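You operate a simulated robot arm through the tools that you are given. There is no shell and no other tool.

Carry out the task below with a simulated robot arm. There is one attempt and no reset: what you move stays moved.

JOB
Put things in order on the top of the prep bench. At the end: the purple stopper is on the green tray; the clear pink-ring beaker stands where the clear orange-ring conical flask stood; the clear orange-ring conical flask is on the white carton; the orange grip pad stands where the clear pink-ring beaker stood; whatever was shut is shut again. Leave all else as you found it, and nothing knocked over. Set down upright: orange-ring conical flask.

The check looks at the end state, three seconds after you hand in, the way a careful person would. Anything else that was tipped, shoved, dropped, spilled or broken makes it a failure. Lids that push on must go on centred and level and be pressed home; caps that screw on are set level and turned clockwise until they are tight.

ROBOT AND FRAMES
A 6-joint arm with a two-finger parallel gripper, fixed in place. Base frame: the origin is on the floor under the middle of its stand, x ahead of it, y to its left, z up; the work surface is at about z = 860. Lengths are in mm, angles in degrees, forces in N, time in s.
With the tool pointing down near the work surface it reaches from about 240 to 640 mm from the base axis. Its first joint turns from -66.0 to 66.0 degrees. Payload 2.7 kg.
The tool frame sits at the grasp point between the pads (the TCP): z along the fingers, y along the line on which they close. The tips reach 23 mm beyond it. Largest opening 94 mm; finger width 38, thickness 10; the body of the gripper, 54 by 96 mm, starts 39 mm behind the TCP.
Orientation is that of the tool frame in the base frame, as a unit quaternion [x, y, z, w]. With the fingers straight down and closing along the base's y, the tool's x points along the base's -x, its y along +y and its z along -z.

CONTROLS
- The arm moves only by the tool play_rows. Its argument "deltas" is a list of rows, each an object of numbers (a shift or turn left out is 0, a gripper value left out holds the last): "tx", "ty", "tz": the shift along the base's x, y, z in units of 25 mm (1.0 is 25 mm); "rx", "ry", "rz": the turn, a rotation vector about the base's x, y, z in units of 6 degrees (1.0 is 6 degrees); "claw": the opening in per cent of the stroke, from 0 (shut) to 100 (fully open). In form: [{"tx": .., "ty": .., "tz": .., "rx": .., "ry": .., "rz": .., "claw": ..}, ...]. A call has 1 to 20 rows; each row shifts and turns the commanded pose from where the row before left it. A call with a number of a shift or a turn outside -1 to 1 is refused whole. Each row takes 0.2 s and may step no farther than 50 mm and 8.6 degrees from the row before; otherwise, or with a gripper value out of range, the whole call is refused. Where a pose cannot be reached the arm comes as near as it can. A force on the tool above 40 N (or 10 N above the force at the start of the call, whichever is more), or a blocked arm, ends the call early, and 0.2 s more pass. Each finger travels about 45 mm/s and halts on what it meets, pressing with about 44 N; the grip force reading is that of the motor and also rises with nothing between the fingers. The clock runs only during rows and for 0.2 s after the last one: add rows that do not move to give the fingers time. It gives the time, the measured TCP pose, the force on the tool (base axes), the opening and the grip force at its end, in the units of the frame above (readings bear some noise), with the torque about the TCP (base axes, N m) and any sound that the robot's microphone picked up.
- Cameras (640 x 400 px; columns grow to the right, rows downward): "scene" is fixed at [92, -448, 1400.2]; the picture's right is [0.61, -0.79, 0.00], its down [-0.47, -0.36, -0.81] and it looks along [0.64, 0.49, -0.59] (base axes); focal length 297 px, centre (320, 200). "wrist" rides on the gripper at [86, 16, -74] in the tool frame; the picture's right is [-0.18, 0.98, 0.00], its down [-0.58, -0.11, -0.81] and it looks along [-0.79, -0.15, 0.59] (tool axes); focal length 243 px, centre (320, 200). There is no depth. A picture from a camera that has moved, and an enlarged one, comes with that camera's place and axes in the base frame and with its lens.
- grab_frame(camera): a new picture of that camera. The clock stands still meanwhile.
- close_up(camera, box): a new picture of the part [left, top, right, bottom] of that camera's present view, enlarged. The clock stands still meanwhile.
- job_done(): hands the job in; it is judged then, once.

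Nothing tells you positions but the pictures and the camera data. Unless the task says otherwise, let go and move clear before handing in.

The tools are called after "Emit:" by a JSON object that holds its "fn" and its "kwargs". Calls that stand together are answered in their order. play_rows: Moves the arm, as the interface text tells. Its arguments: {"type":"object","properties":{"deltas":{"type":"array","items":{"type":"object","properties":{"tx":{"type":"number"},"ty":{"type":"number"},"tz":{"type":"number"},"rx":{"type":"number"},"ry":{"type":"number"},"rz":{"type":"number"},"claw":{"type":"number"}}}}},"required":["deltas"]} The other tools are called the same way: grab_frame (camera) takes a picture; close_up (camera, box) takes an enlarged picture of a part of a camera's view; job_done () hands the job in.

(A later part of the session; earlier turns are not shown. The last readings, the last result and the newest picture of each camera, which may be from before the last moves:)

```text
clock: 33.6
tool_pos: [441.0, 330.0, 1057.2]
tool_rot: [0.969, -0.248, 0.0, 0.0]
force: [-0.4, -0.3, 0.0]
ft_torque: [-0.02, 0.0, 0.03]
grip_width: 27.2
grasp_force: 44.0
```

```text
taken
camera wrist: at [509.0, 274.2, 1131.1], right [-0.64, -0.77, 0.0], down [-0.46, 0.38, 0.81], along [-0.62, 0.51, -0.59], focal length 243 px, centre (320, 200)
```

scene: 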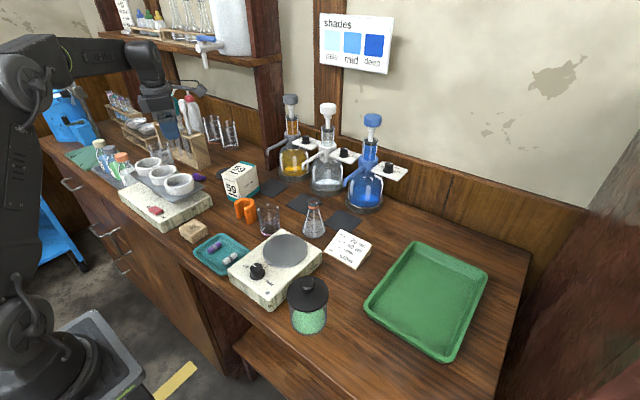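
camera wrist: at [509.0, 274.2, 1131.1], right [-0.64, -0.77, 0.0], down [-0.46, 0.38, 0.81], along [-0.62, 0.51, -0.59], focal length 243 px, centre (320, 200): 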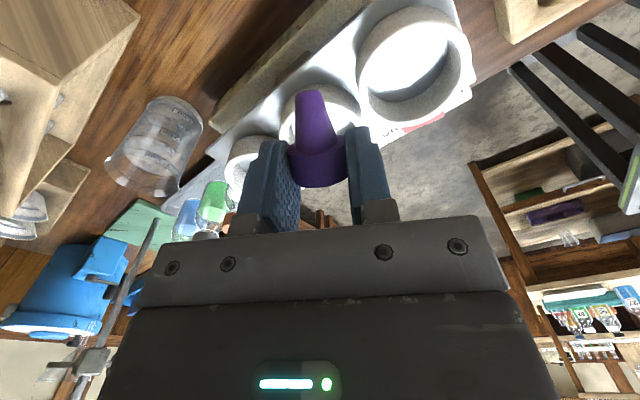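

Emit:
{"fn": "play_rows", "kwargs": {"deltas": [{"ty": -0.5, "rz": -0.61}, {"ty": -0.8, "rz": -0.61}, {"ty": -0.8, "rz": -0.61}, {"ty": -0.8, "rz": -0.61}, {"ty": -0.8, "rz": -0.61}, {"ty": -0.8, "rz": -0.61}, {"ty": -0.8, "rz": -0.61}, {"ty": -0.8, "rz": -0.61}, {"ty": -0.8, "rz": -0.61}, {"ty": -0.8, "rz": -0.61}, {"ty": -0.8, "rz": -0.61}, {"ty": -0.8, "rz": -0.61}, {"ty": -0.8, "rz": -0.61}, {"ty": -0.8, "rz": -0.61}, {"ty": -0.8, "rz": -0.61}, {"ty": -0.8, "rz": -0.61}, {"ty": -0.8, "rz": -0.61}, {"ty": -0.8, "rz": -0.61}, {"ty": -0.8, "rz": -0.61}, {"ty": -0.5, "rz": -0.61}]}}

Emit:
{"fn": "grab_frame", "kwargs": {"camera": "scene"}}

```text
clock: 37.8
tool_pos: [441.3, -54.8, 1056.4]
tool_rot: [-0.628, 0.778, 0.001, 0.0]
force: [0.0, -0.2, -0.9]
ft_torque: [0.0, -0.01, -0.01]
grip_width: 27.6
grasp_force: 44.1
```

```text
taken
```

scene: 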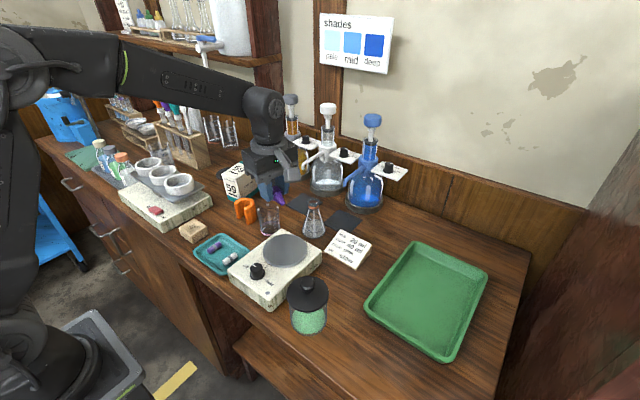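

Emit:
{"fn": "play_rows", "kwargs": {"deltas": [{"ty": -0.5}, {"ty": -0.8}, {"ty": -0.8}, {"ty": -0.8}, {"ty": -0.8}, {"ty": -0.8}, {"ty": -0.8}, {"ty": -0.8, "tx": 0.2}, {"ty": -0.8, "tx": 0.4}, {"ty": -0.8, "tx": 0.4}, {"ty": -0.8, "tx": 0.4}, {"ty": -0.8, "tx": 0.4}, {"ty": -0.8, "tx": 0.2}, {"ty": -0.8, "tx": 0.1}, {"ty": -0.8, "tx": 0.1}, {"ty": -0.2}, {}, {}]}}

Emit:
{"fn": "grab_frame", "kwargs": {"camera": "wrist"}}

Emit:
{"fn": "grab_frame", "kwargs": {"camera": "scene"}}

```text
clock: 41.6
tool_pos: [495.6, -352.7, 1057.1]
tool_rot: [-0.63, 0.777, 0.0, -0.001]
force: [0.6, 0.0, -0.5]
ft_torque: [0.0, 0.01, 0.0]
grip_width: 27.4
grasp_force: 44.1
```

```text
taken
camera wrist: at [462.0, -433.8, 1130.6], right [-0.92, 0.38, 0.0], down [0.23, 0.55, 0.81], along [0.31, 0.74, -0.59], focal length 243 px, centre (320, 200)
```

wrist: 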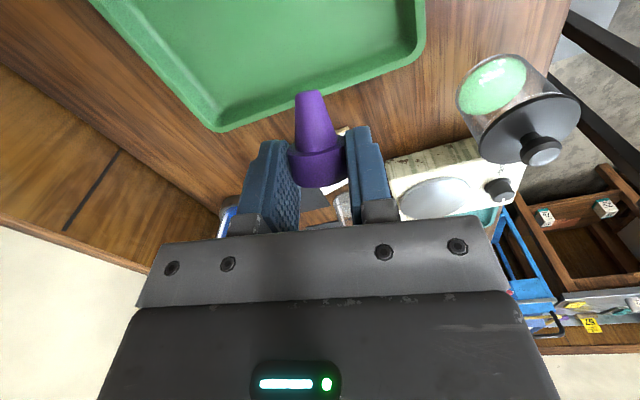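

```text
taken
```

scene: 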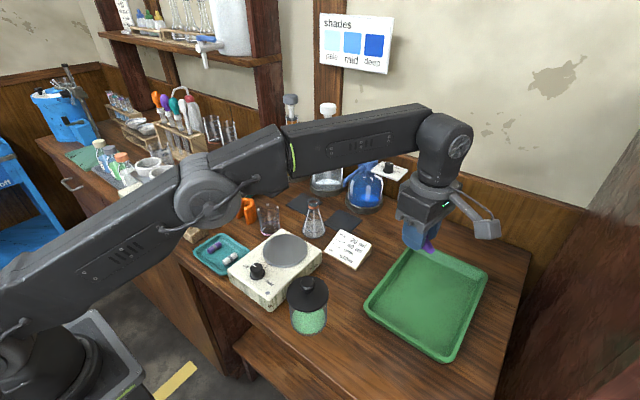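

Emit:
{"fn": "play_rows", "kwargs": {"deltas": [{"ty": -0.5, "tz": -0.4}, {"tz": -0.8}, {"tz": -0.8}, {"tz": -0.8}, {"tz": -0.8}, {"tz": -0.8}, {"tz": -0.8}, {"tz": -0.4}, {}, {}]}}

Emit:
{"fn": "grab_frame", "kwargs": {"camera": "wrist"}}

Emit:
{"fn": "close_up", "kwargs": {"camera": "scene", "box": [350, 160, 510, 360]}}

```text
clock: 43.8
tool_pos: [496.6, -364.3, 916.6]
tool_rot: [-0.629, 0.777, -0.001, 0.001]
force: [-0.2, -0.5, -1.1]
ft_torque: [-0.03, -0.01, 0.01]
grip_width: 27.4
grasp_force: 44.0
```

```text
taken
camera wrist: at [461.7, -445.9, 991.1], right [-0.92, 0.38, 0.0], down [0.23, 0.55, 0.81], along [0.31, 0.74, -0.59], focal length 243 px, centre (320, 200)
```

wrist: 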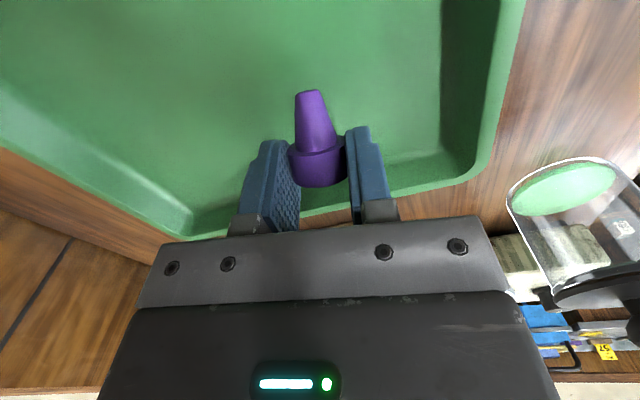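

```text
2.00 times, centred on (430, 260) of scene
camera zoom: at [92.0, -448.0, 1400.2], right [0.61, -0.79, 0.0], down [-0.47, -0.36, -0.81], along [0.64, 0.49, -0.59], focal length 594 px, centre (100, 80)
```

zoom: 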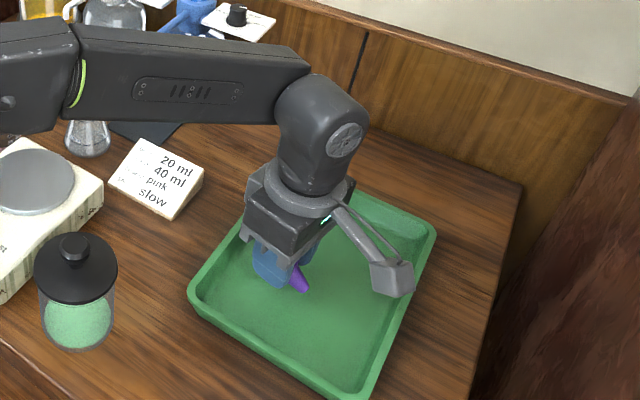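

Emit:
{"fn": "play_rows", "kwargs": {"deltas": [{"tz": -0.3}, {"tz": -0.3}, {"tz": -0.16}, {}, {}]}}

Emit:
{"fn": "close_up", "kwargs": {"camera": "wrist", "box": [200, 50, 440, 240]}}

```text
clock: 45.0
tool_pos: [497.4, -364.4, 898.8]
tool_rot: [-0.629, 0.777, 0.0, 0.0]
force: [-0.1, 0.3, 0.3]
ft_torque: [0.04, -0.03, -0.01]
grip_width: 27.6
grasp_force: 43.6
```

```text
2.11 times, centred on (320, 145) of wrist
camera zoom: at [462.1, -446.0, 972.2], right [-0.92, 0.38, 0.0], down [0.23, 0.55, 0.81], along [0.31, 0.74, -0.59], focal length 511 px, centre (320, 316)
```

zoom: 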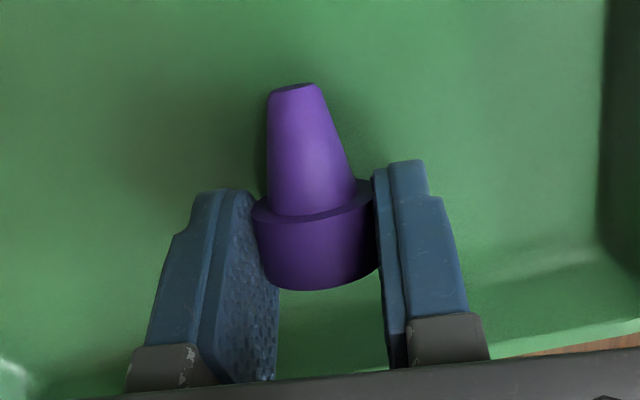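

Emit:
{"fn": "play_rows", "kwargs": {"deltas": [{"tz": -0.06}, {"tz": -0.06}, {}]}}

Emit:
{"fn": "play_rows", "kwargs": {"deltas": [{"tz": -0.05}, {}]}}

Emit:
{"fn": "play_rows", "kwargs": {"deltas": [{"tz": -0.05}, {}]}}

```text
clock: 45.8
tool_pos: [496.6, -365.0, 896.1]
tool_rot: [-0.63, 0.777, -0.001, 0.0]
force: [-0.8, 0.8, 7.2]
ft_torque: [-0.19, 0.07, 0.0]
grip_width: 27.4
grasp_force: 43.6
```

```text
clock: 46.4
tool_pos: [497.7, -365.1, 896.3]
tool_rot: [-0.63, 0.777, -0.002, 0.001]
force: [-0.5, 0.6, 17.1]
ft_torque: [-0.48, 0.12, -0.05]
grip_width: 27.5
grasp_force: 44.2
```

```text
clock: 47.0
tool_pos: [497.3, -365.1, 895.6]
tool_rot: [-0.629, 0.777, -0.003, 0.001]
force: [0.8, 1.1, 24.1]
ft_torque: [-0.62, 0.14, -0.03]
grip_width: 27.5
grasp_force: 43.9
```

Contact with the tray floor. I back off the press, then open slowly.

Emit:
{"fn": "play_rows", "kwargs": {"deltas": [{"tz": 0.1}, {}]}}

Emit:
{"fn": "play_rows", "kwargs": {"deltas": [{"claw": 30}, {"claw": 34}, {"claw": 38}, {"claw": 44}, {"claw": 50}, {}, {}]}}

Emit:
{"fn": "close_up", "kwargs": {"camera": "wrist", "box": [200, 50, 440, 240]}}

```text
clock: 47.6
tool_pos: [496.2, -363.8, 894.8]
tool_rot: [-0.629, 0.777, 0.0, -0.001]
force: [3.2, -2.1, 14.2]
ft_torque: [-0.48, -0.03, 0.12]
grip_width: 27.4
grasp_force: 43.7
```

```text
clock: 49.2
tool_pos: [498.1, -364.2, 894.9]
tool_rot: [-0.629, 0.777, -0.001, 0.0]
force: [0.1, 0.6, 1.4]
ft_torque: [-0.02, -0.01, 0.02]
grip_width: 46.9
grasp_force: 0.1
```

```text
2.11 times, centred on (320, 145) of wrist
camera zoom: at [462.2, -446.2, 969.4], right [-0.92, 0.38, 0.0], down [0.23, 0.55, 0.81], along [0.31, 0.74, -0.59], focal length 511 px, centre (320, 316)
```

zoom: 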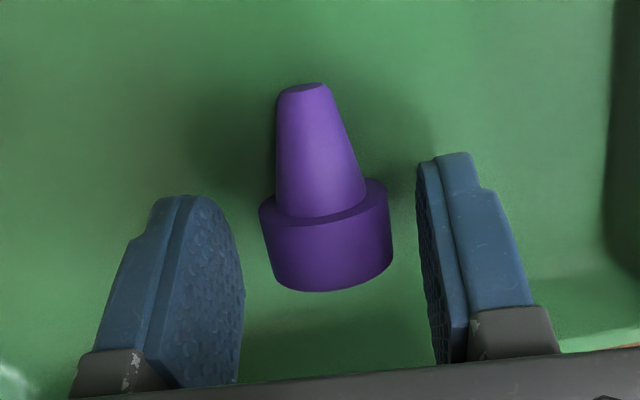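

The stopper is on the tray. Now I rise, unwind the yaw, and go over to the flask.

Emit:
{"fn": "play_rows", "kwargs": {"deltas": [{"tz": 0.4, "claw": 60}, {"tz": 1.0}, {"tz": 1.0}, {"tz": 1.0}, {"tz": 1.0}, {"tz": 1.0}, {"tz": 1.0}, {"tz": 0.6}, {"rz": -1.0, "ty": 1.0, "tx": -0.4}, {"rz": -1.0, "ty": 1.0, "tx": -0.4}, {"rz": -1.0, "ty": 1.0, "tx": -0.4}, {"rz": -1.0, "ty": 1.0, "tx": -0.4}, {"rz": -1.0, "ty": 1.0, "tx": -0.4}, {"rz": -1.0, "ty": 1.0}, {"rz": -1.0, "ty": 1.0}, {"rz": -1.0, "ty": 1.0}, {"rz": -1.0, "ty": 1.0}, {"rz": -1.0, "ty": 1.0}, {"rz": -1.0, "ty": 1.0}, {"rz": -1.0, "ty": 0.7}]}}

Emit:
{"fn": "play_rows", "kwargs": {"deltas": [{"rz": -1.0}, {"claw": 80}, {}, {}]}}

Emit:
{"fn": "grab_frame", "kwargs": {"camera": "wrist"}}

Emit:
{"fn": "grab_frame", "kwargs": {"camera": "scene"}}

```text
clock: 53.4
tool_pos: [447.1, -71.9, 1071.9]
tool_rot: [-0.051, 0.999, 0.001, -0.001]
force: [0.8, 0.4, -0.4]
ft_torque: [-0.01, 0.01, 0.04]
grip_width: 56.5
grasp_force: 0.1
```

```text
clock: 54.4
tool_pos: [446.0, -72.0, 1069.4]
tool_rot: [0.001, 1.0, 0.0, 0.0]
force: [-0.6, 0.6, 0.5]
ft_torque: [0.03, -0.01, 0.0]
grip_width: 75.4
grasp_force: 0.1
```

```text
taken
camera wrist: at [359.3, -56.0, 1144.1], right [0.18, 0.98, 0.0], down [0.58, -0.11, 0.81], along [0.79, -0.15, -0.59], focal length 243 px, centre (320, 200)
```

wrist: 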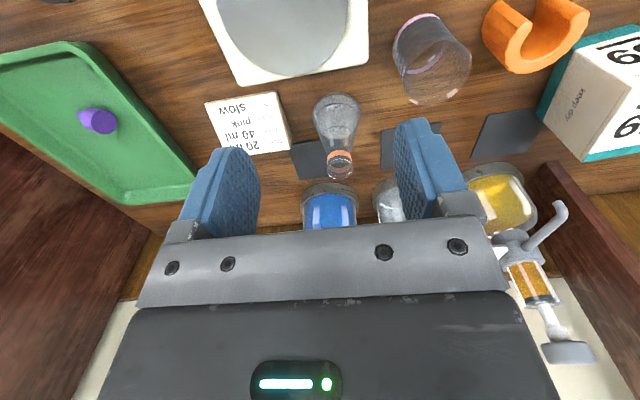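

```text
taken
```

scene: 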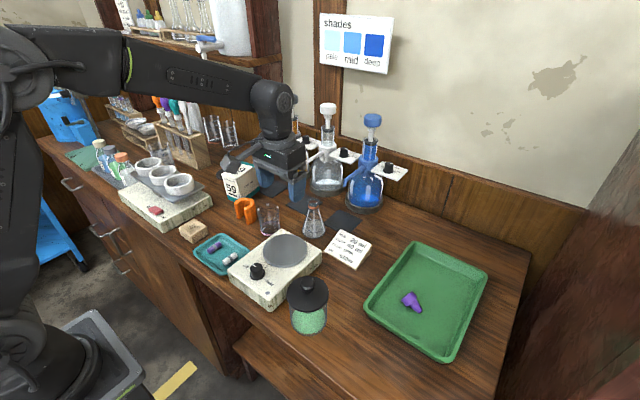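

Emit:
{"fn": "close_up", "kwargs": {"camera": "wrist", "box": [270, 70, 430, 210]}}

Emit:
{"fn": "close_up", "kwargs": {"camera": "scene", "box": [270, 170, 390, 270]}}

Emit:
{"fn": "close_up", "kwargs": {"camera": "wrist", "box": [380, 0, 600, 160]}}

```text
2.86 times, centred on (350, 140) of wrist
camera zoom: at [359.3, -56.0, 1144.1], right [0.18, 0.98, 0.0], down [0.58, -0.11, 0.81], along [0.79, -0.15, -0.59], focal length 693 px, centre (234, 371)
```

zoom: 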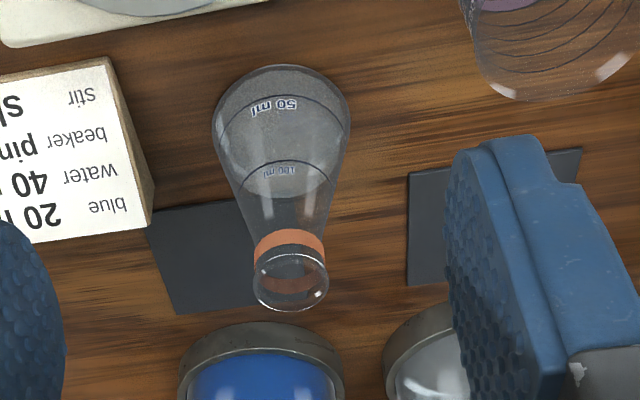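

```text
4.00 times, centred on (330, 220) of scene
camera zoom: at [92.0, -448.0, 1400.2], right [0.61, -0.79, 0.0], down [-0.47, -0.36, -0.81], along [0.64, 0.49, -0.59], focal length 1187 px, centre (280, 120)
```

zoom: 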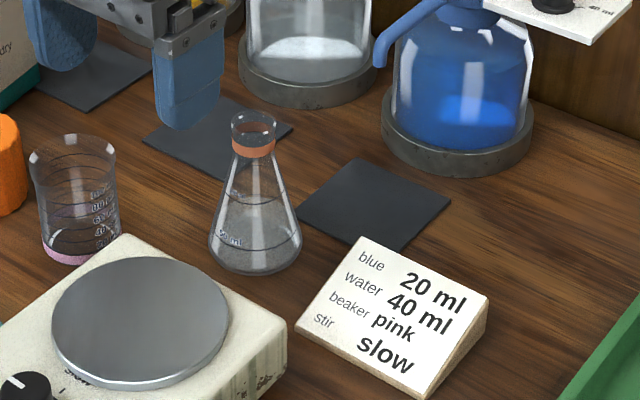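

```text
2.50 times, centred on (490, 80) of wrist
camera zoom: at [359.3, -56.0, 1144.1], right [0.18, 0.98, 0.0], down [0.58, -0.11, 0.81], along [0.79, -0.15, -0.59], focal length 606 px, centre (-105, 500)
```

zoom: 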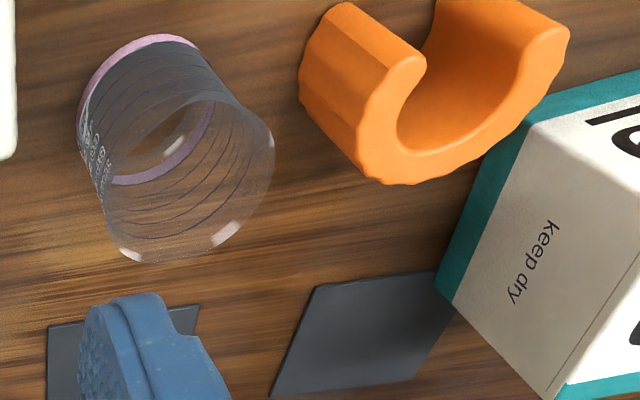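

Emit:
{"fn": "play_rows", "kwargs": {"deltas": [{"tx": 0.6}, {"tx": 0.9}, {"tx": 0.9}, {"tx": 0.9}, {"tx": 0.9, "ty": 0.08}, {"tz": -0.8}, {"tz": -0.8}, {"tz": -0.8}, {"tz": -0.4}, {}, {}]}}

Emit:
{"fn": "grab_frame", "kwargs": {"camera": "wrist"}}

Emit:
{"fn": "close_up", "kwargs": {"camera": "scene", "box": [240, 110, 400, 250]}}

```text
clock: 56.8
tool_pos: [551.3, -70.2, 999.5]
tool_rot: [0.0, 1.0, -0.001, 0.0]
force: [0.2, 0.1, 0.7]
ft_torque: [-0.05, 0.02, 0.02]
grip_width: 75.4
grasp_force: 0.0
```

```text
taken
camera wrist: at [464.4, -53.9, 1074.4], right [0.18, 0.98, 0.0], down [0.58, -0.11, 0.81], along [0.79, -0.15, -0.59], focal length 243 px, centre (320, 200)
```

wrist: 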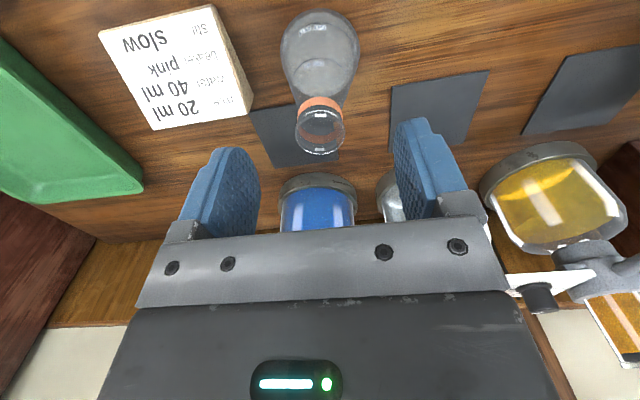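

```text
2.86 times, centred on (320, 180) of scene
camera zoom: at [92.0, -448.0, 1400.2], right [0.61, -0.79, 0.0], down [-0.47, -0.36, -0.81], along [0.64, 0.49, -0.59], focal length 848 px, centre (320, 257)
```

zoom: 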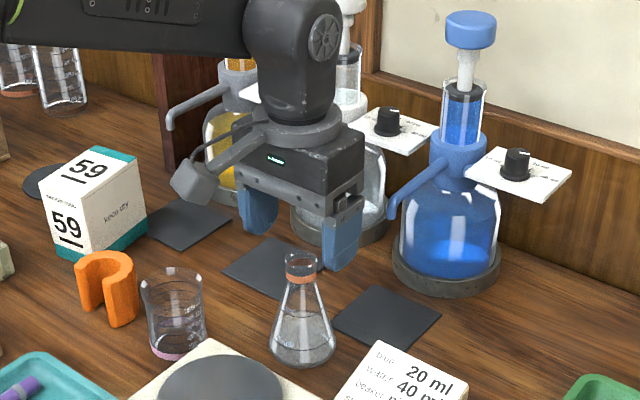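

Emit:
{"fn": "close_up", "kwargs": {"camera": "wrist", "box": [260, 60, 380, 180]}}

```text
3.33 times, centred on (320, 120) of wrist
camera zoom: at [464.4, -53.9, 1074.4], right [0.18, 0.98, 0.0], down [0.58, -0.11, 0.81], along [0.79, -0.15, -0.59], focal length 809 px, centre (320, 467)
```

zoom: 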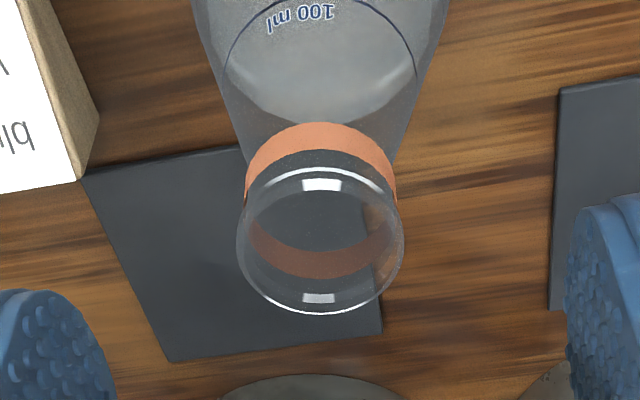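

Emit:
{"fn": "play_rows", "kwargs": {"deltas": [{"tx": 0.08, "tz": -0.5}, {"tz": -0.5}, {"tz": -0.38}, {}, {}]}}

Emit:
{"fn": "grab_frame", "kwargs": {"camera": "wrist"}}

Emit:
{"fn": "close_up", "kwargs": {"camera": "scene", "box": [270, 160, 370, 250]}}

```text
clock: 58.0
tool_pos: [553.0, -70.3, 966.1]
tool_rot: [0.0, 1.0, 0.001, 0.001]
force: [-0.7, 0.4, 0.2]
ft_torque: [-0.01, 0.02, 0.0]
grip_width: 75.2
grasp_force: 0.0
```

```text
taken
camera wrist: at [466.2, -53.8, 1040.0], right [0.18, 0.98, 0.0], down [0.58, -0.11, 0.81], along [0.79, -0.15, -0.59], focal length 243 px, centre (320, 200)
```

wrist: 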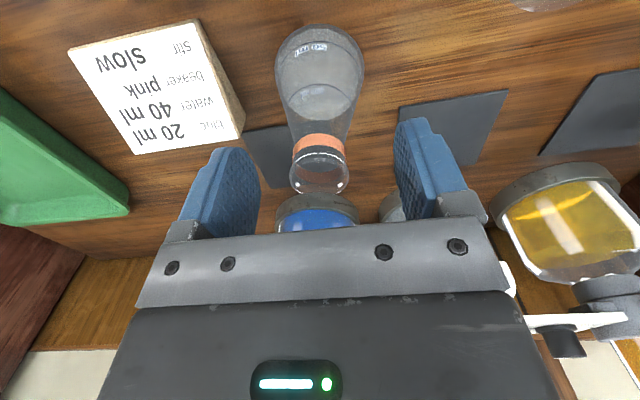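

```text
4.44 times, centred on (320, 205) of scene
camera zoom: at [92.0, -448.0, 1400.2], right [0.61, -0.79, 0.0], down [-0.47, -0.36, -0.81], along [0.64, 0.49, -0.59], focal length 1319 px, centre (320, 178)
```

zoom: 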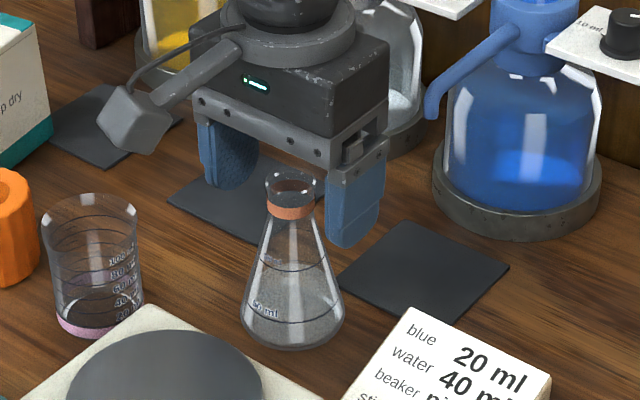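

Emit:
{"fn": "play_rows", "kwargs": {"deltas": [{"claw": 50}, {"claw": 40}, {"claw": 33}, {"claw": 28}, {"claw": 22}, {"claw": 18}, {"claw": 18}, {"claw": 18}]}}

Emit:
{"fn": "close_up", "kwargs": {"camera": "wrist", "box": [220, 10, 420, 240]}}

Emit:
{"fn": "close_up", "kwargs": {"camera": "scene", "box": [270, 160, 370, 250]}}

```text
clock: 59.8
tool_pos: [553.2, -69.0, 966.0]
tool_rot: [0.0, 1.0, 0.001, 0.0]
force: [0.3, -0.4, 0.4]
ft_torque: [-0.05, -0.01, 0.0]
grip_width: 24.7
grasp_force: 43.4
```

```text
1.74 times, centred on (320, 125) of wrist
camera zoom: at [466.2, -53.8, 1040.1], right [0.18, 0.98, 0.0], down [0.58, -0.11, 0.81], along [0.79, -0.15, -0.59], focal length 422 px, centre (320, 330)
```

zoom: 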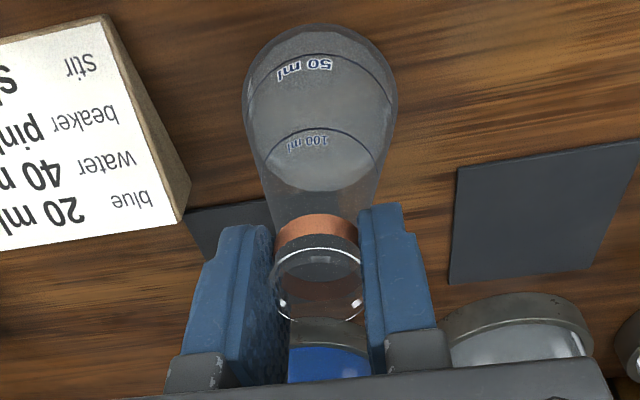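

```text
4.44 times, centred on (320, 205) of scene
camera zoom: at [92.0, -448.0, 1400.2], right [0.61, -0.79, 0.0], down [-0.47, -0.36, -0.81], along [0.64, 0.49, -0.59], focal length 1319 px, centre (320, 178)
```

zoom: 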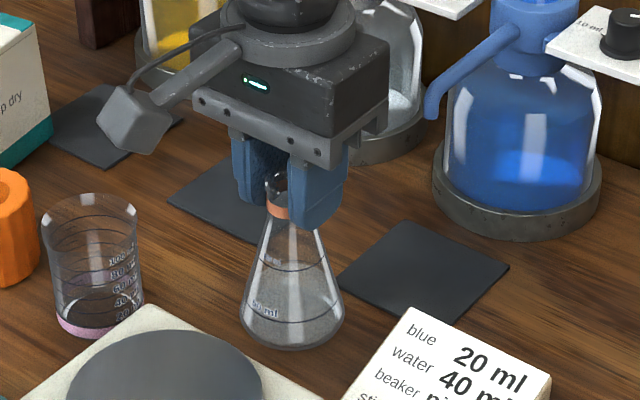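

Emit:
{"fn": "play_rows", "kwargs": {"deltas": [{"tz": 0.1}, {"tz": 0.1}, {"tz": 0.15}, {"tz": 0.2}, {"tz": 0.25}, {}]}}

Emit:
{"fn": "close_up", "kwargs": {"camera": "scene", "box": [270, 150, 370, 240]}}

Emit:
{"fn": "close_up", "kwargs": {"camera": "wrist", "box": [220, 10, 420, 240]}}

```text
clock: 61.2
tool_pos: [554.6, -69.5, 985.5]
tool_rot: [0.0, 1.0, 0.0, 0.0]
force: [-0.3, -0.1, -0.5]
ft_torque: [-0.02, -0.02, 0.01]
grip_width: 24.7
grasp_force: 43.7
```

```text
4.44 times, centred on (320, 195) of scene
camera zoom: at [92.0, -448.0, 1400.2], right [0.61, -0.79, 0.0], down [-0.47, -0.36, -0.81], along [0.64, 0.49, -0.59], focal length 1319 px, centre (320, 222)
```

zoom: 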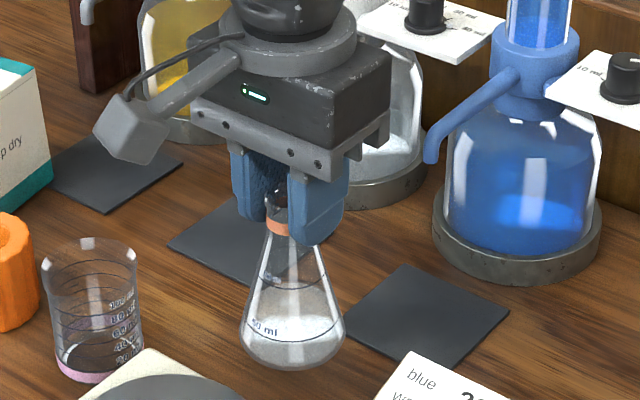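

```text
1.74 times, centred on (320, 125) of wrist
camera zoom: at [466.4, -54.0, 1060.0], right [0.18, 0.98, 0.0], down [0.58, -0.11, 0.81], along [0.79, -0.15, -0.59], focal length 422 px, centre (320, 330)
```

zoom: 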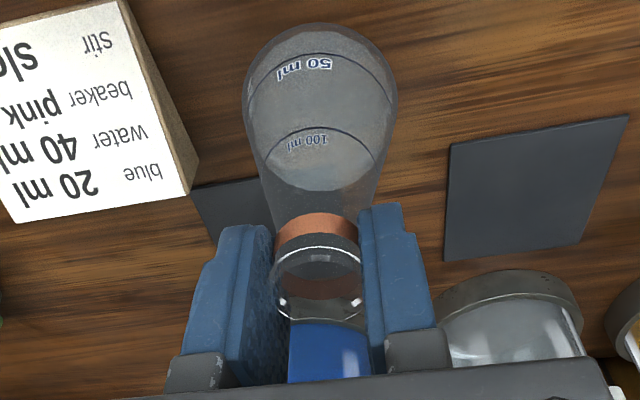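

Emit:
{"fn": "play_rows", "kwargs": {"deltas": [{"tz": 0.3}, {"tz": 0.4}, {"tz": 0.4}, {"tz": 0.4}, {"tz": 0.4}, {"tz": 0.4}, {"tz": 0.4}, {"tz": 0.4}, {"tz": 0.4}, {"tz": 0.4}, {"tz": 0.4}, {"tz": 0.2}, {"tx": -0.3}, {"tx": -0.5}, {"tx": -0.5}, {"tx": -0.5}, {"tx": -0.5}, {"tx": -0.3}, {}]}}

Emit:
{"fn": "grab_frame", "kwargs": {"camera": "wrist"}}

Emit:
{"fn": "grab_frame", "kwargs": {"camera": "scene"}}

```text
clock: 65.2
tool_pos: [487.5, -70.3, 1097.3]
tool_rot: [0.0, 1.0, 0.001, 0.0]
force: [-0.2, -0.8, -1.3]
ft_torque: [0.0, 0.0, 0.0]
grip_width: 24.8
grasp_force: 44.2
```

```text
taken
camera wrist: at [401.2, -53.8, 1172.1], right [0.18, 0.98, 0.0], down [0.58, -0.11, 0.81], along [0.79, -0.15, -0.59], focal length 243 px, centre (320, 200)
```

wrist: 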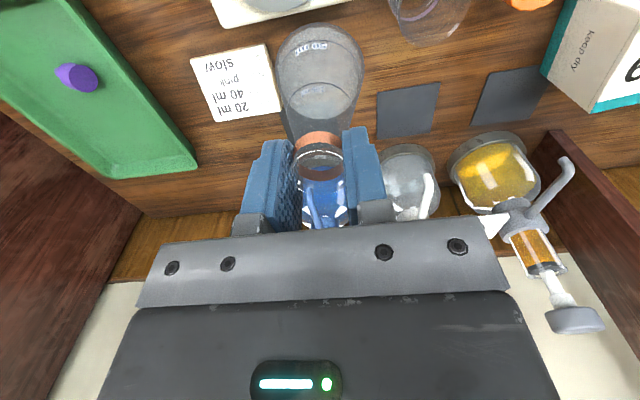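

```text
taken
```

scene: 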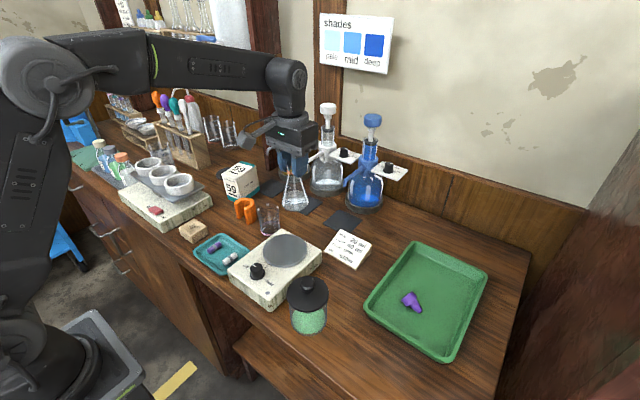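

Emit:
{"fn": "play_rows", "kwargs": {"deltas": [{"ty": 0.3}, {"ty": 0.6}, {"ty": 0.7}, {"ty": 0.7}, {"ty": 0.7}, {"ty": 0.7}, {"ty": 0.7}, {"ty": 0.7}, {"ty": 0.7}, {"ty": 0.7}, {"ty": 0.7}, {"ty": 0.6}, {"ty": 0.4}, {"ty": 0.2}, {}, {}]}}

Emit:
{"fn": "grab_frame", "kwargs": {"camera": "wrist"}}

Emit:
{"fn": "close_up", "kwargs": {"camera": "scene", "box": [200, 110, 320, 220]}}

```text
clock: 68.6
tool_pos: [488.1, 139.3, 1097.8]
tool_rot: [0.0, 1.0, 0.0, 0.0]
force: [0.2, -0.1, -0.6]
ft_torque: [-0.03, -0.02, 0.02]
grip_width: 25.0
grasp_force: 43.7
```

```text
taken
camera wrist: at [400.9, 155.9, 1171.6], right [0.18, 0.98, 0.0], down [0.58, -0.11, 0.81], along [0.79, -0.15, -0.59], focal length 243 px, centre (320, 200)
```

wrist: 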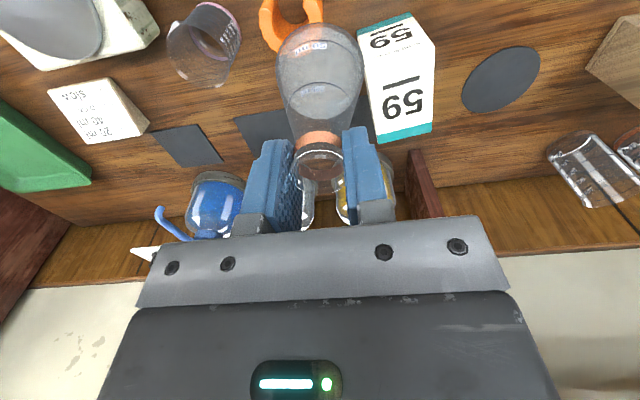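

```text
3.64 times, centred on (260, 165) of scene
camera zoom: at [92.0, -448.0, 1400.2], right [0.61, -0.79, 0.0], down [-0.47, -0.36, -0.81], along [0.64, 0.49, -0.59], focal length 1079 px, centre (538, 327)
```

zoom: 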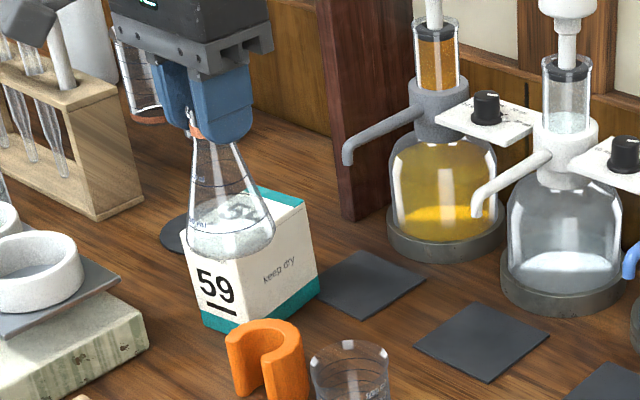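

Emit:
{"fn": "close_up", "kwargs": {"camera": "wrist", "box": [330, 0, 470, 150]}}

```text
2.67 times, centred on (400, 75) of wrist
camera zoom: at [400.9, 155.9, 1171.6], right [0.18, 0.98, 0.0], down [0.58, -0.11, 0.81], along [0.79, -0.15, -0.59], focal length 647 px, centre (107, 533)
```

zoom: 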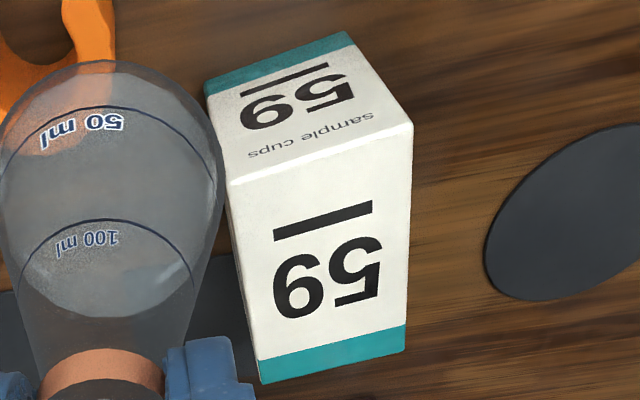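

The carton top centre is now confirmed at ≈(551,210.5), z≈953. I move the flask above it.

Emit:
{"fn": "play_rows", "kwargs": {"deltas": [{"tx": 0.3, "ty": 0.3}, {"tx": 0.5, "ty": 0.56}, {"tx": 0.5, "ty": 0.56}, {"tx": 0.5, "ty": 0.56}, {"tx": 0.4, "ty": 0.5}, {"tx": 0.28, "ty": 0.36}, {}, {}]}}

Emit:
{"fn": "grab_frame", "kwargs": {"camera": "wrist"}}

Emit:
{"fn": "close_up", "kwargs": {"camera": "scene", "box": [190, 90, 310, 210]}}

```text
clock: 70.4
tool_pos: [551.0, 211.2, 1098.0]
tool_rot: [0.0, 1.0, 0.0, 0.0]
force: [0.4, -0.9, -1.9]
ft_torque: [0.01, 0.0, 0.04]
grip_width: 25.1
grasp_force: 43.4
```

```text
taken
camera wrist: at [463.3, 227.3, 1172.0], right [0.18, 0.98, 0.0], down [0.58, -0.11, 0.81], along [0.79, -0.15, -0.59], focal length 243 px, centre (320, 200)
```

wrist: 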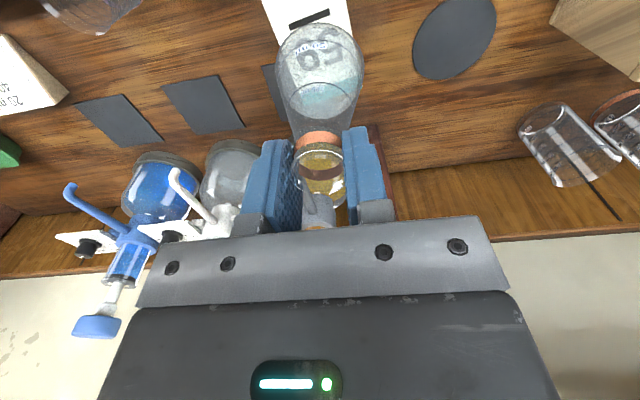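

```text
3.33 times, centred on (250, 150) of scene
camera zoom: at [92.0, -448.0, 1400.2], right [0.61, -0.79, 0.0], down [-0.47, -0.36, -0.81], along [0.64, 0.49, -0.59], focal length 989 px, centre (553, 367)
```

zoom: 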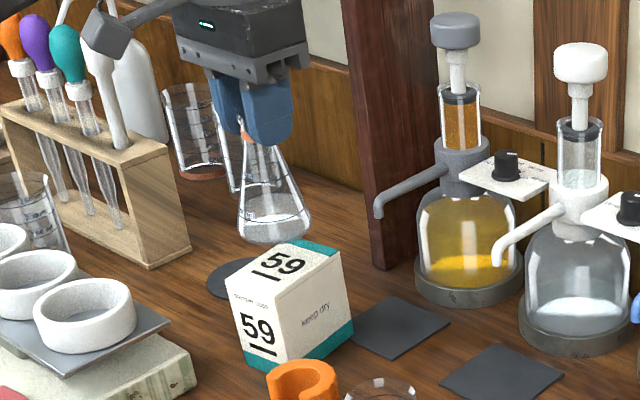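

Emit:
{"fn": "play_rows", "kwargs": {"deltas": [{"tz": -0.3}, {"tz": -0.4}, {"tz": -0.3}, {"tz": -0.2}, {}, {}]}}

Emit:
{"fn": "close_up", "kwargs": {"camera": "scene", "box": [190, 110, 290, 210]}}

Emit:
{"fn": "close_up", "kwargs": {"camera": "wrist", "box": [240, 0, 400, 160]}}

```text
clock: 71.8
tool_pos: [549.8, 210.0, 1068.5]
tool_rot: [0.0, 1.0, 0.0, 0.0]
force: [-0.5, -0.3, -0.8]
ft_torque: [-0.01, -0.01, 0.01]
grip_width: 24.9
grasp_force: 43.6
```

```text
4.00 times, centred on (240, 160) of scene
camera zoom: at [92.0, -448.0, 1400.2], right [0.61, -0.79, 0.0], down [-0.47, -0.36, -0.81], along [0.64, 0.49, -0.59], focal length 1187 px, centre (640, 360)
```

zoom: 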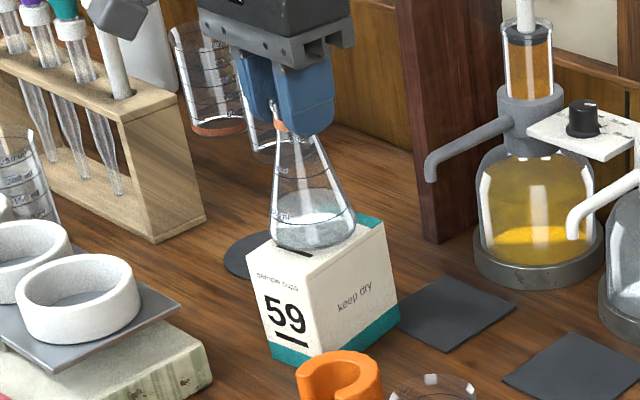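

```text
2.50 times, centred on (320, 80) of wrist
camera zoom: at [463.3, 227.0, 1142.1], right [0.18, 0.98, 0.0], down [0.58, -0.11, 0.81], along [0.79, -0.15, -0.59], focal length 606 px, centre (320, 500)
```

zoom: 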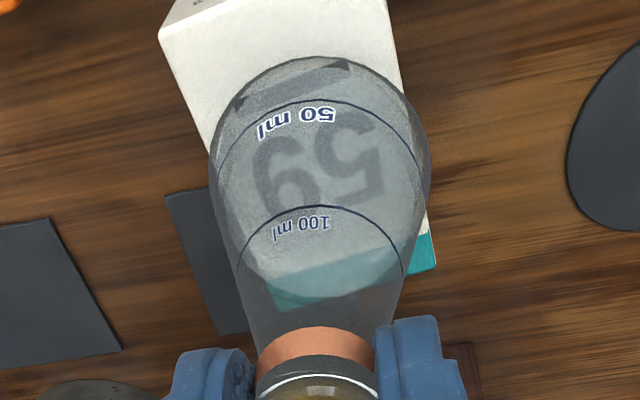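

Emit:
{"fn": "play_rows", "kwargs": {"deltas": [{"tz": -0.1}, {"tz": -0.08}, {}]}}

Emit:
{"fn": "play_rows", "kwargs": {"deltas": [{"tz": -0.06}, {}]}}

Emit:
{"fn": "play_rows", "kwargs": {"deltas": [{"tz": -0.04}, {}]}}

```text
clock: 72.6
tool_pos: [549.8, 210.6, 1064.6]
tool_rot: [0.0, 1.0, 0.0, 0.002]
force: [-0.5, 0.0, 8.8]
ft_torque: [0.13, -0.12, -0.02]
grip_width: 24.8
grasp_force: 43.8
```

```text
clock: 73.2
tool_pos: [551.3, 211.6, 1064.7]
tool_rot: [0.0, 1.0, 0.001, 0.004]
force: [-2.3, 0.5, 19.8]
ft_torque: [0.19, -0.24, -0.02]
grip_width: 24.8
grasp_force: 43.8
```

```text
clock: 73.8
tool_pos: [550.4, 212.0, 1062.6]
tool_rot: [0.0, 1.0, 0.001, 0.003]
force: [-1.5, 0.1, 20.6]
ft_torque: [-0.26, -0.44, -0.01]
grip_width: 24.8
grasp_force: 44.0
```

Emit:
{"fn": "play_rows", "kwargs": {"deltas": [{"tz": 0.08}, {}]}}

Emit:
{"fn": "play_rows", "kwargs": {"deltas": [{"tz": 0.04}, {}]}}

Emit:
{"fn": "close_up", "kwargs": {"camera": "scene", "box": [190, 110, 290, 210]}}

Emit:
{"fn": "close_up", "kwargs": {"camera": "wrist", "box": [240, 0, 400, 160]}}

```text
clock: 74.4
tool_pos: [550.0, 210.2, 1062.6]
tool_rot: [0.0, 1.0, 0.001, 0.0]
force: [3.7, -0.7, 7.3]
ft_torque: [-0.14, -0.53, -0.03]
grip_width: 24.7
grasp_force: 44.3
```

```text
clock: 75.0
tool_pos: [549.6, 211.6, 1062.2]
tool_rot: [0.0, 1.0, 0.0, -0.002]
force: [-0.3, 0.3, -0.5]
ft_torque: [0.0, -0.03, -0.02]
grip_width: 25.1
grasp_force: 43.6
```

```text
4.00 times, centred on (240, 160) of scene
camera zoom: at [92.0, -448.0, 1400.2], right [0.61, -0.79, 0.0], down [-0.47, -0.36, -0.81], along [0.64, 0.49, -0.59], focal length 1187 px, centre (640, 360)
```

zoom: 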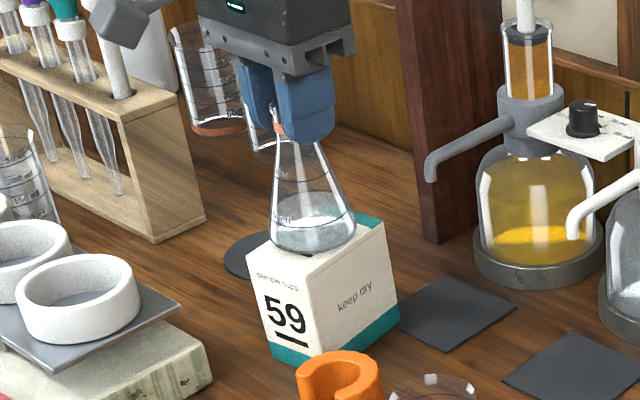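

```text
2.50 times, centred on (320, 80) of wrist
camera zoom: at [463.1, 227.2, 1136.9], right [0.18, 0.98, 0.0], down [0.58, -0.11, 0.8], along [0.79, -0.15, -0.59], focal length 606 px, centre (320, 500)
```

zoom: 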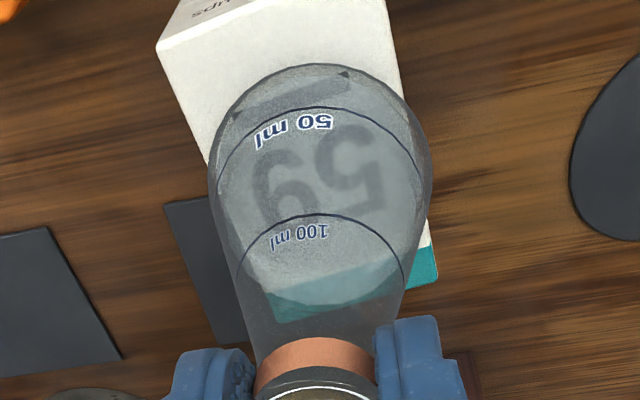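

Emit:
{"fn": "play_rows", "kwargs": {"deltas": [{"tz": -0.03}, {}]}}

Emit:
{"fn": "play_rows", "kwargs": {"deltas": [{"claw": 27}, {"claw": 29}, {"claw": 32}, {"claw": 36}, {"claw": 42}, {"claw": 50}, {"claw": 60}, {}]}}

Emit:
{"fn": "close_up", "kwargs": {"camera": "scene", "box": [190, 110, 290, 210]}}

Emit:
{"fn": "close_up", "kwargs": {"camera": "wrist", "box": [240, 0, 400, 200]}}

```text
clock: 75.6
tool_pos: [549.5, 211.6, 1063.8]
tool_rot: [0.0, 1.0, 0.0, 0.0]
force: [0.2, -0.2, -1.1]
ft_torque: [0.0, -0.02, -0.02]
grip_width: 24.8
grasp_force: 44.2
```

```text
clock: 77.4
tool_pos: [551.9, 212.1, 1063.7]
tool_rot: [0.0, 1.0, 0.0, 0.001]
force: [0.4, -0.7, -0.1]
ft_torque: [-0.01, 0.0, -0.05]
grip_width: 56.4
grasp_force: 0.1
```

```text
4.00 times, centred on (240, 160) of scene
camera zoom: at [92.0, -448.0, 1400.2], right [0.61, -0.79, 0.0], down [-0.47, -0.36, -0.81], along [0.64, 0.49, -0.59], focal length 1187 px, centre (640, 360)
```

zoom: 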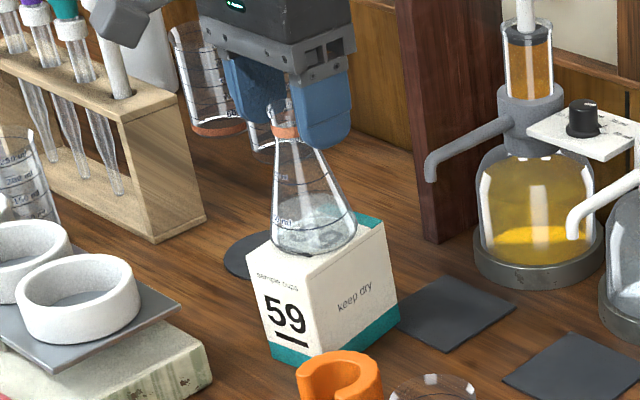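

```text
2.00 times, centred on (320, 100) of wrist
camera zoom: at [463.2, 227.0, 1137.4], right [0.18, 0.98, 0.0], down [0.58, -0.11, 0.81], along [0.79, -0.15, -0.59], focal length 485 px, centre (320, 400)
```

zoom: 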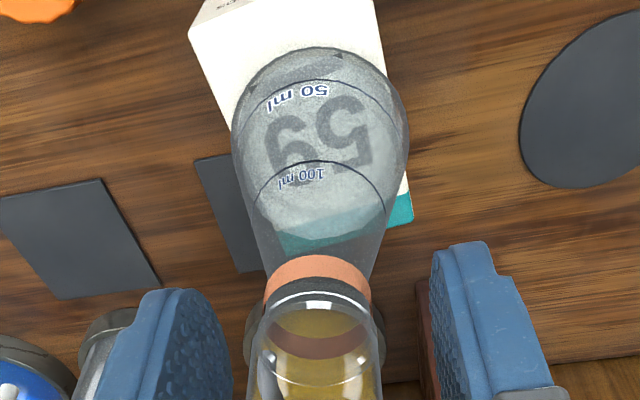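

Emit:
{"fn": "close_up", "kwargs": {"camera": "scene", "box": [245, 125, 285, 205]}}

Emit:
{"fn": "grab_frame", "kwargs": {"camera": "wrist"}}

```text
5.00 times, centred on (265, 165) of scene
camera zoom: at [92.0, -448.0, 1400.2], right [0.61, -0.79, 0.0], down [-0.47, -0.36, -0.81], along [0.64, 0.49, -0.59], focal length 1484 px, centre (595, 375)
```

zoom: 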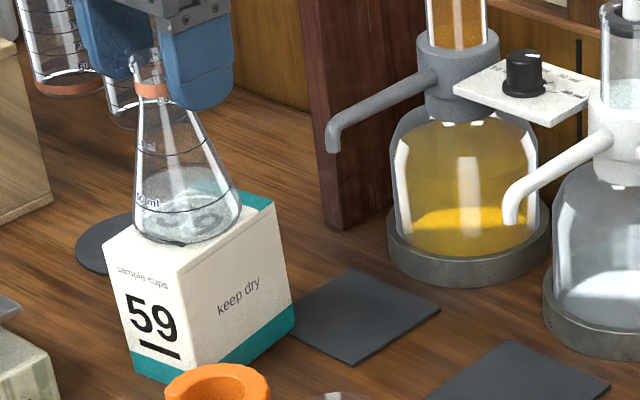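

```text
taken
camera wrist: at [463.2, 227.0, 1137.4], right [0.18, 0.98, 0.0], down [0.58, -0.11, 0.81], along [0.79, -0.15, -0.59], focal length 243 px, centre (320, 200)
```

wrist: 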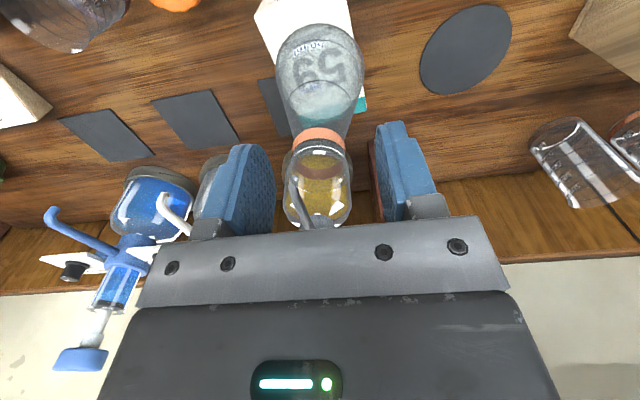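

The flask stands upright on the carton. Now I withdraw straight up and move to look at the beaker and pad.

Emit:
{"fn": "play_rows", "kwargs": {"deltas": [{"tz": 0.3}, {"tz": 0.6}, {"tz": 0.8}, {"tz": 0.3}, {"tx": -0.6, "ty": -0.6}, {"tx": -1.0, "ty": -1.0}, {"tx": -1.0, "ty": -1.0}, {"tx": -1.0, "ty": -1.0}, {"tx": -1.0, "ty": -1.0}, {"ty": -1.0}, {"ty": -1.0}, {"ty": -0.8, "tz": -0.8}, {"tz": -0.8, "claw": 78}, {}, {}]}}

Emit:
{"fn": "grab_frame", "kwargs": {"camera": "wrist"}}

Emit:
{"fn": "grab_frame", "kwargs": {"camera": "scene"}}

```text
clock: 80.6
tool_pos: [435.8, 26.9, 1073.4]
tool_rot: [0.001, 1.0, 0.0, 0.0]
force: [0.1, -0.7, -0.2]
ft_torque: [0.0, 0.0, -0.01]
grip_width: 73.4
grasp_force: 0.1
```

```text
taken
camera wrist: at [348.3, 41.9, 1147.9], right [0.18, 0.98, 0.0], down [0.58, -0.11, 0.81], along [0.79, -0.15, -0.59], focal length 243 px, centre (320, 200)
```

wrist: 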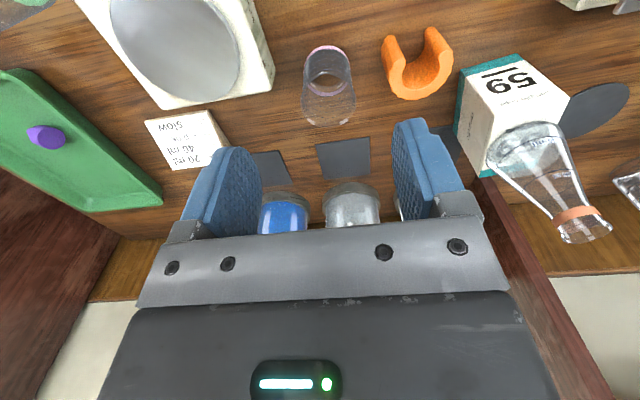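

```text
taken
```

scene: 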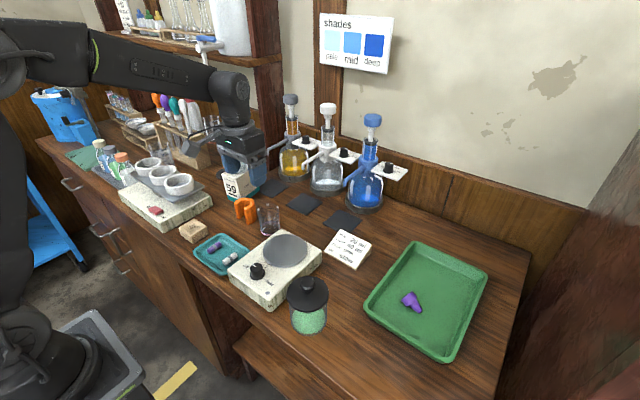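

Emit:
{"fn": "close_up", "kwargs": {"camera": "wrist", "box": [270, 10, 470, 140]}}

```text
3.08 times, centred on (370, 75) of wrist
camera zoom: at [348.3, 41.9, 1147.9], right [0.18, 0.98, 0.0], down [0.58, -0.11, 0.81], along [0.79, -0.15, -0.59], focal length 746 px, centre (166, 585)
```

zoom: 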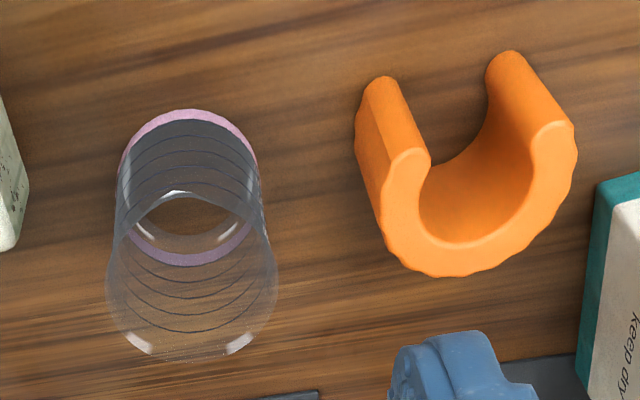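

Emit:
{"fn": "play_rows", "kwargs": {"deltas": [{"tx": 0.7}, {"tx": 0.8}, {"tx": 0.54, "ty": -0.02}, {"tz": -0.8}, {"tz": -0.8}, {"tz": -0.8}, {"tz": -0.8}, {"tz": -0.4}, {}, {}]}}

Emit:
{"fn": "grab_frame", "kwargs": {"camera": "wrist"}}

Emit:
{"fn": "close_up", "kwargs": {"camera": "scene", "box": [220, 140, 340, 260]}}

```text
clock: 82.8
tool_pos: [486.3, 24.8, 983.0]
tool_rot: [0.001, 1.0, 0.0, 0.0]
force: [-0.3, 0.5, -0.3]
ft_torque: [-0.01, -0.03, 0.04]
grip_width: 73.5
grasp_force: 0.1
```

```text
taken
camera wrist: at [398.9, 41.4, 1056.9], right [0.18, 0.98, 0.0], down [0.58, -0.11, 0.81], along [0.79, -0.15, -0.59], focal length 243 px, centre (320, 200)
```

wrist: 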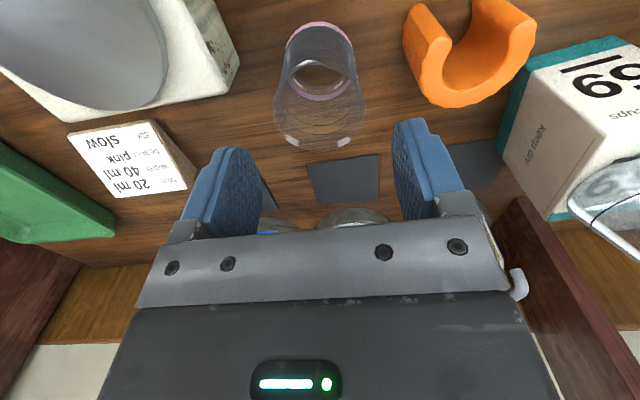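

```text
3.33 times, centred on (280, 200) of scene
camera zoom: at [92.0, -448.0, 1400.2], right [0.61, -0.79, 0.0], down [-0.47, -0.36, -0.81], along [0.64, 0.49, -0.59], focal length 989 px, centre (453, 200)
```

zoom: 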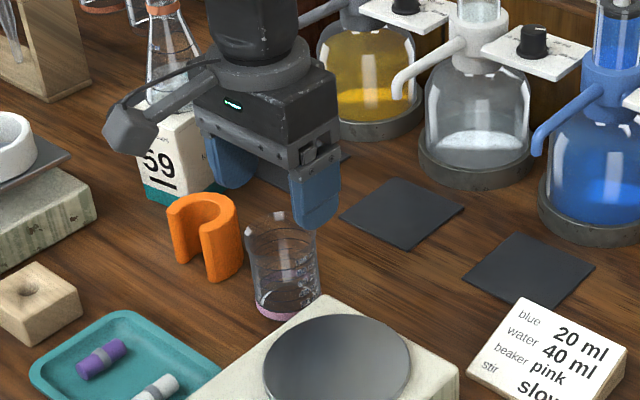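

Emit:
{"fn": "play_rows", "kwargs": {"deltas": [{"tz": -0.6}, {"tz": -0.6}, {"tz": -0.6}, {"tz": -0.4}, {}, {}]}}

Emit:
{"fn": "grab_frame", "kwargs": {"camera": "wrist"}}

Emit:
{"fn": "close_up", "kwargs": {"camera": "scene", "box": [220, 160, 320, 260]}}

```text
clock: 84.2
tool_pos: [485.6, 25.3, 927.3]
tool_rot: [0.0, 1.0, 0.0, 0.0]
force: [-0.4, 0.7, 0.5]
ft_torque: [0.0, 0.0, -0.02]
grip_width: 73.4
grasp_force: 0.1
```

```text
taken
camera wrist: at [399.1, 41.3, 1002.1], right [0.18, 0.98, 0.0], down [0.58, -0.11, 0.81], along [0.79, -0.15, -0.59], focal length 243 px, centre (320, 200)
```

wrist: 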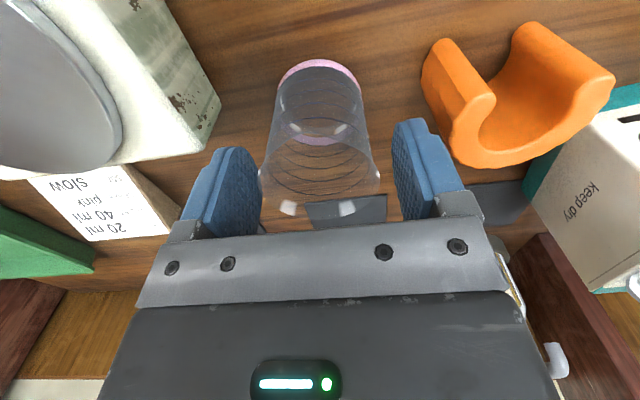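

```text
4.00 times, centred on (270, 210) of scene
camera zoom: at [92.0, -448.0, 1400.2], right [0.61, -0.79, 0.0], down [-0.47, -0.36, -0.81], along [0.64, 0.49, -0.59], focal length 1187 px, centre (520, 160)
```

zoom: 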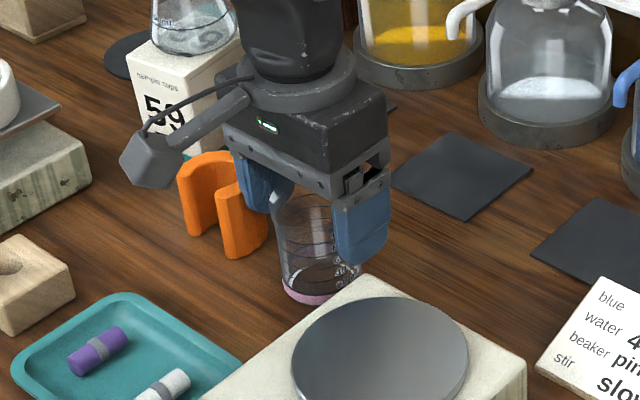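

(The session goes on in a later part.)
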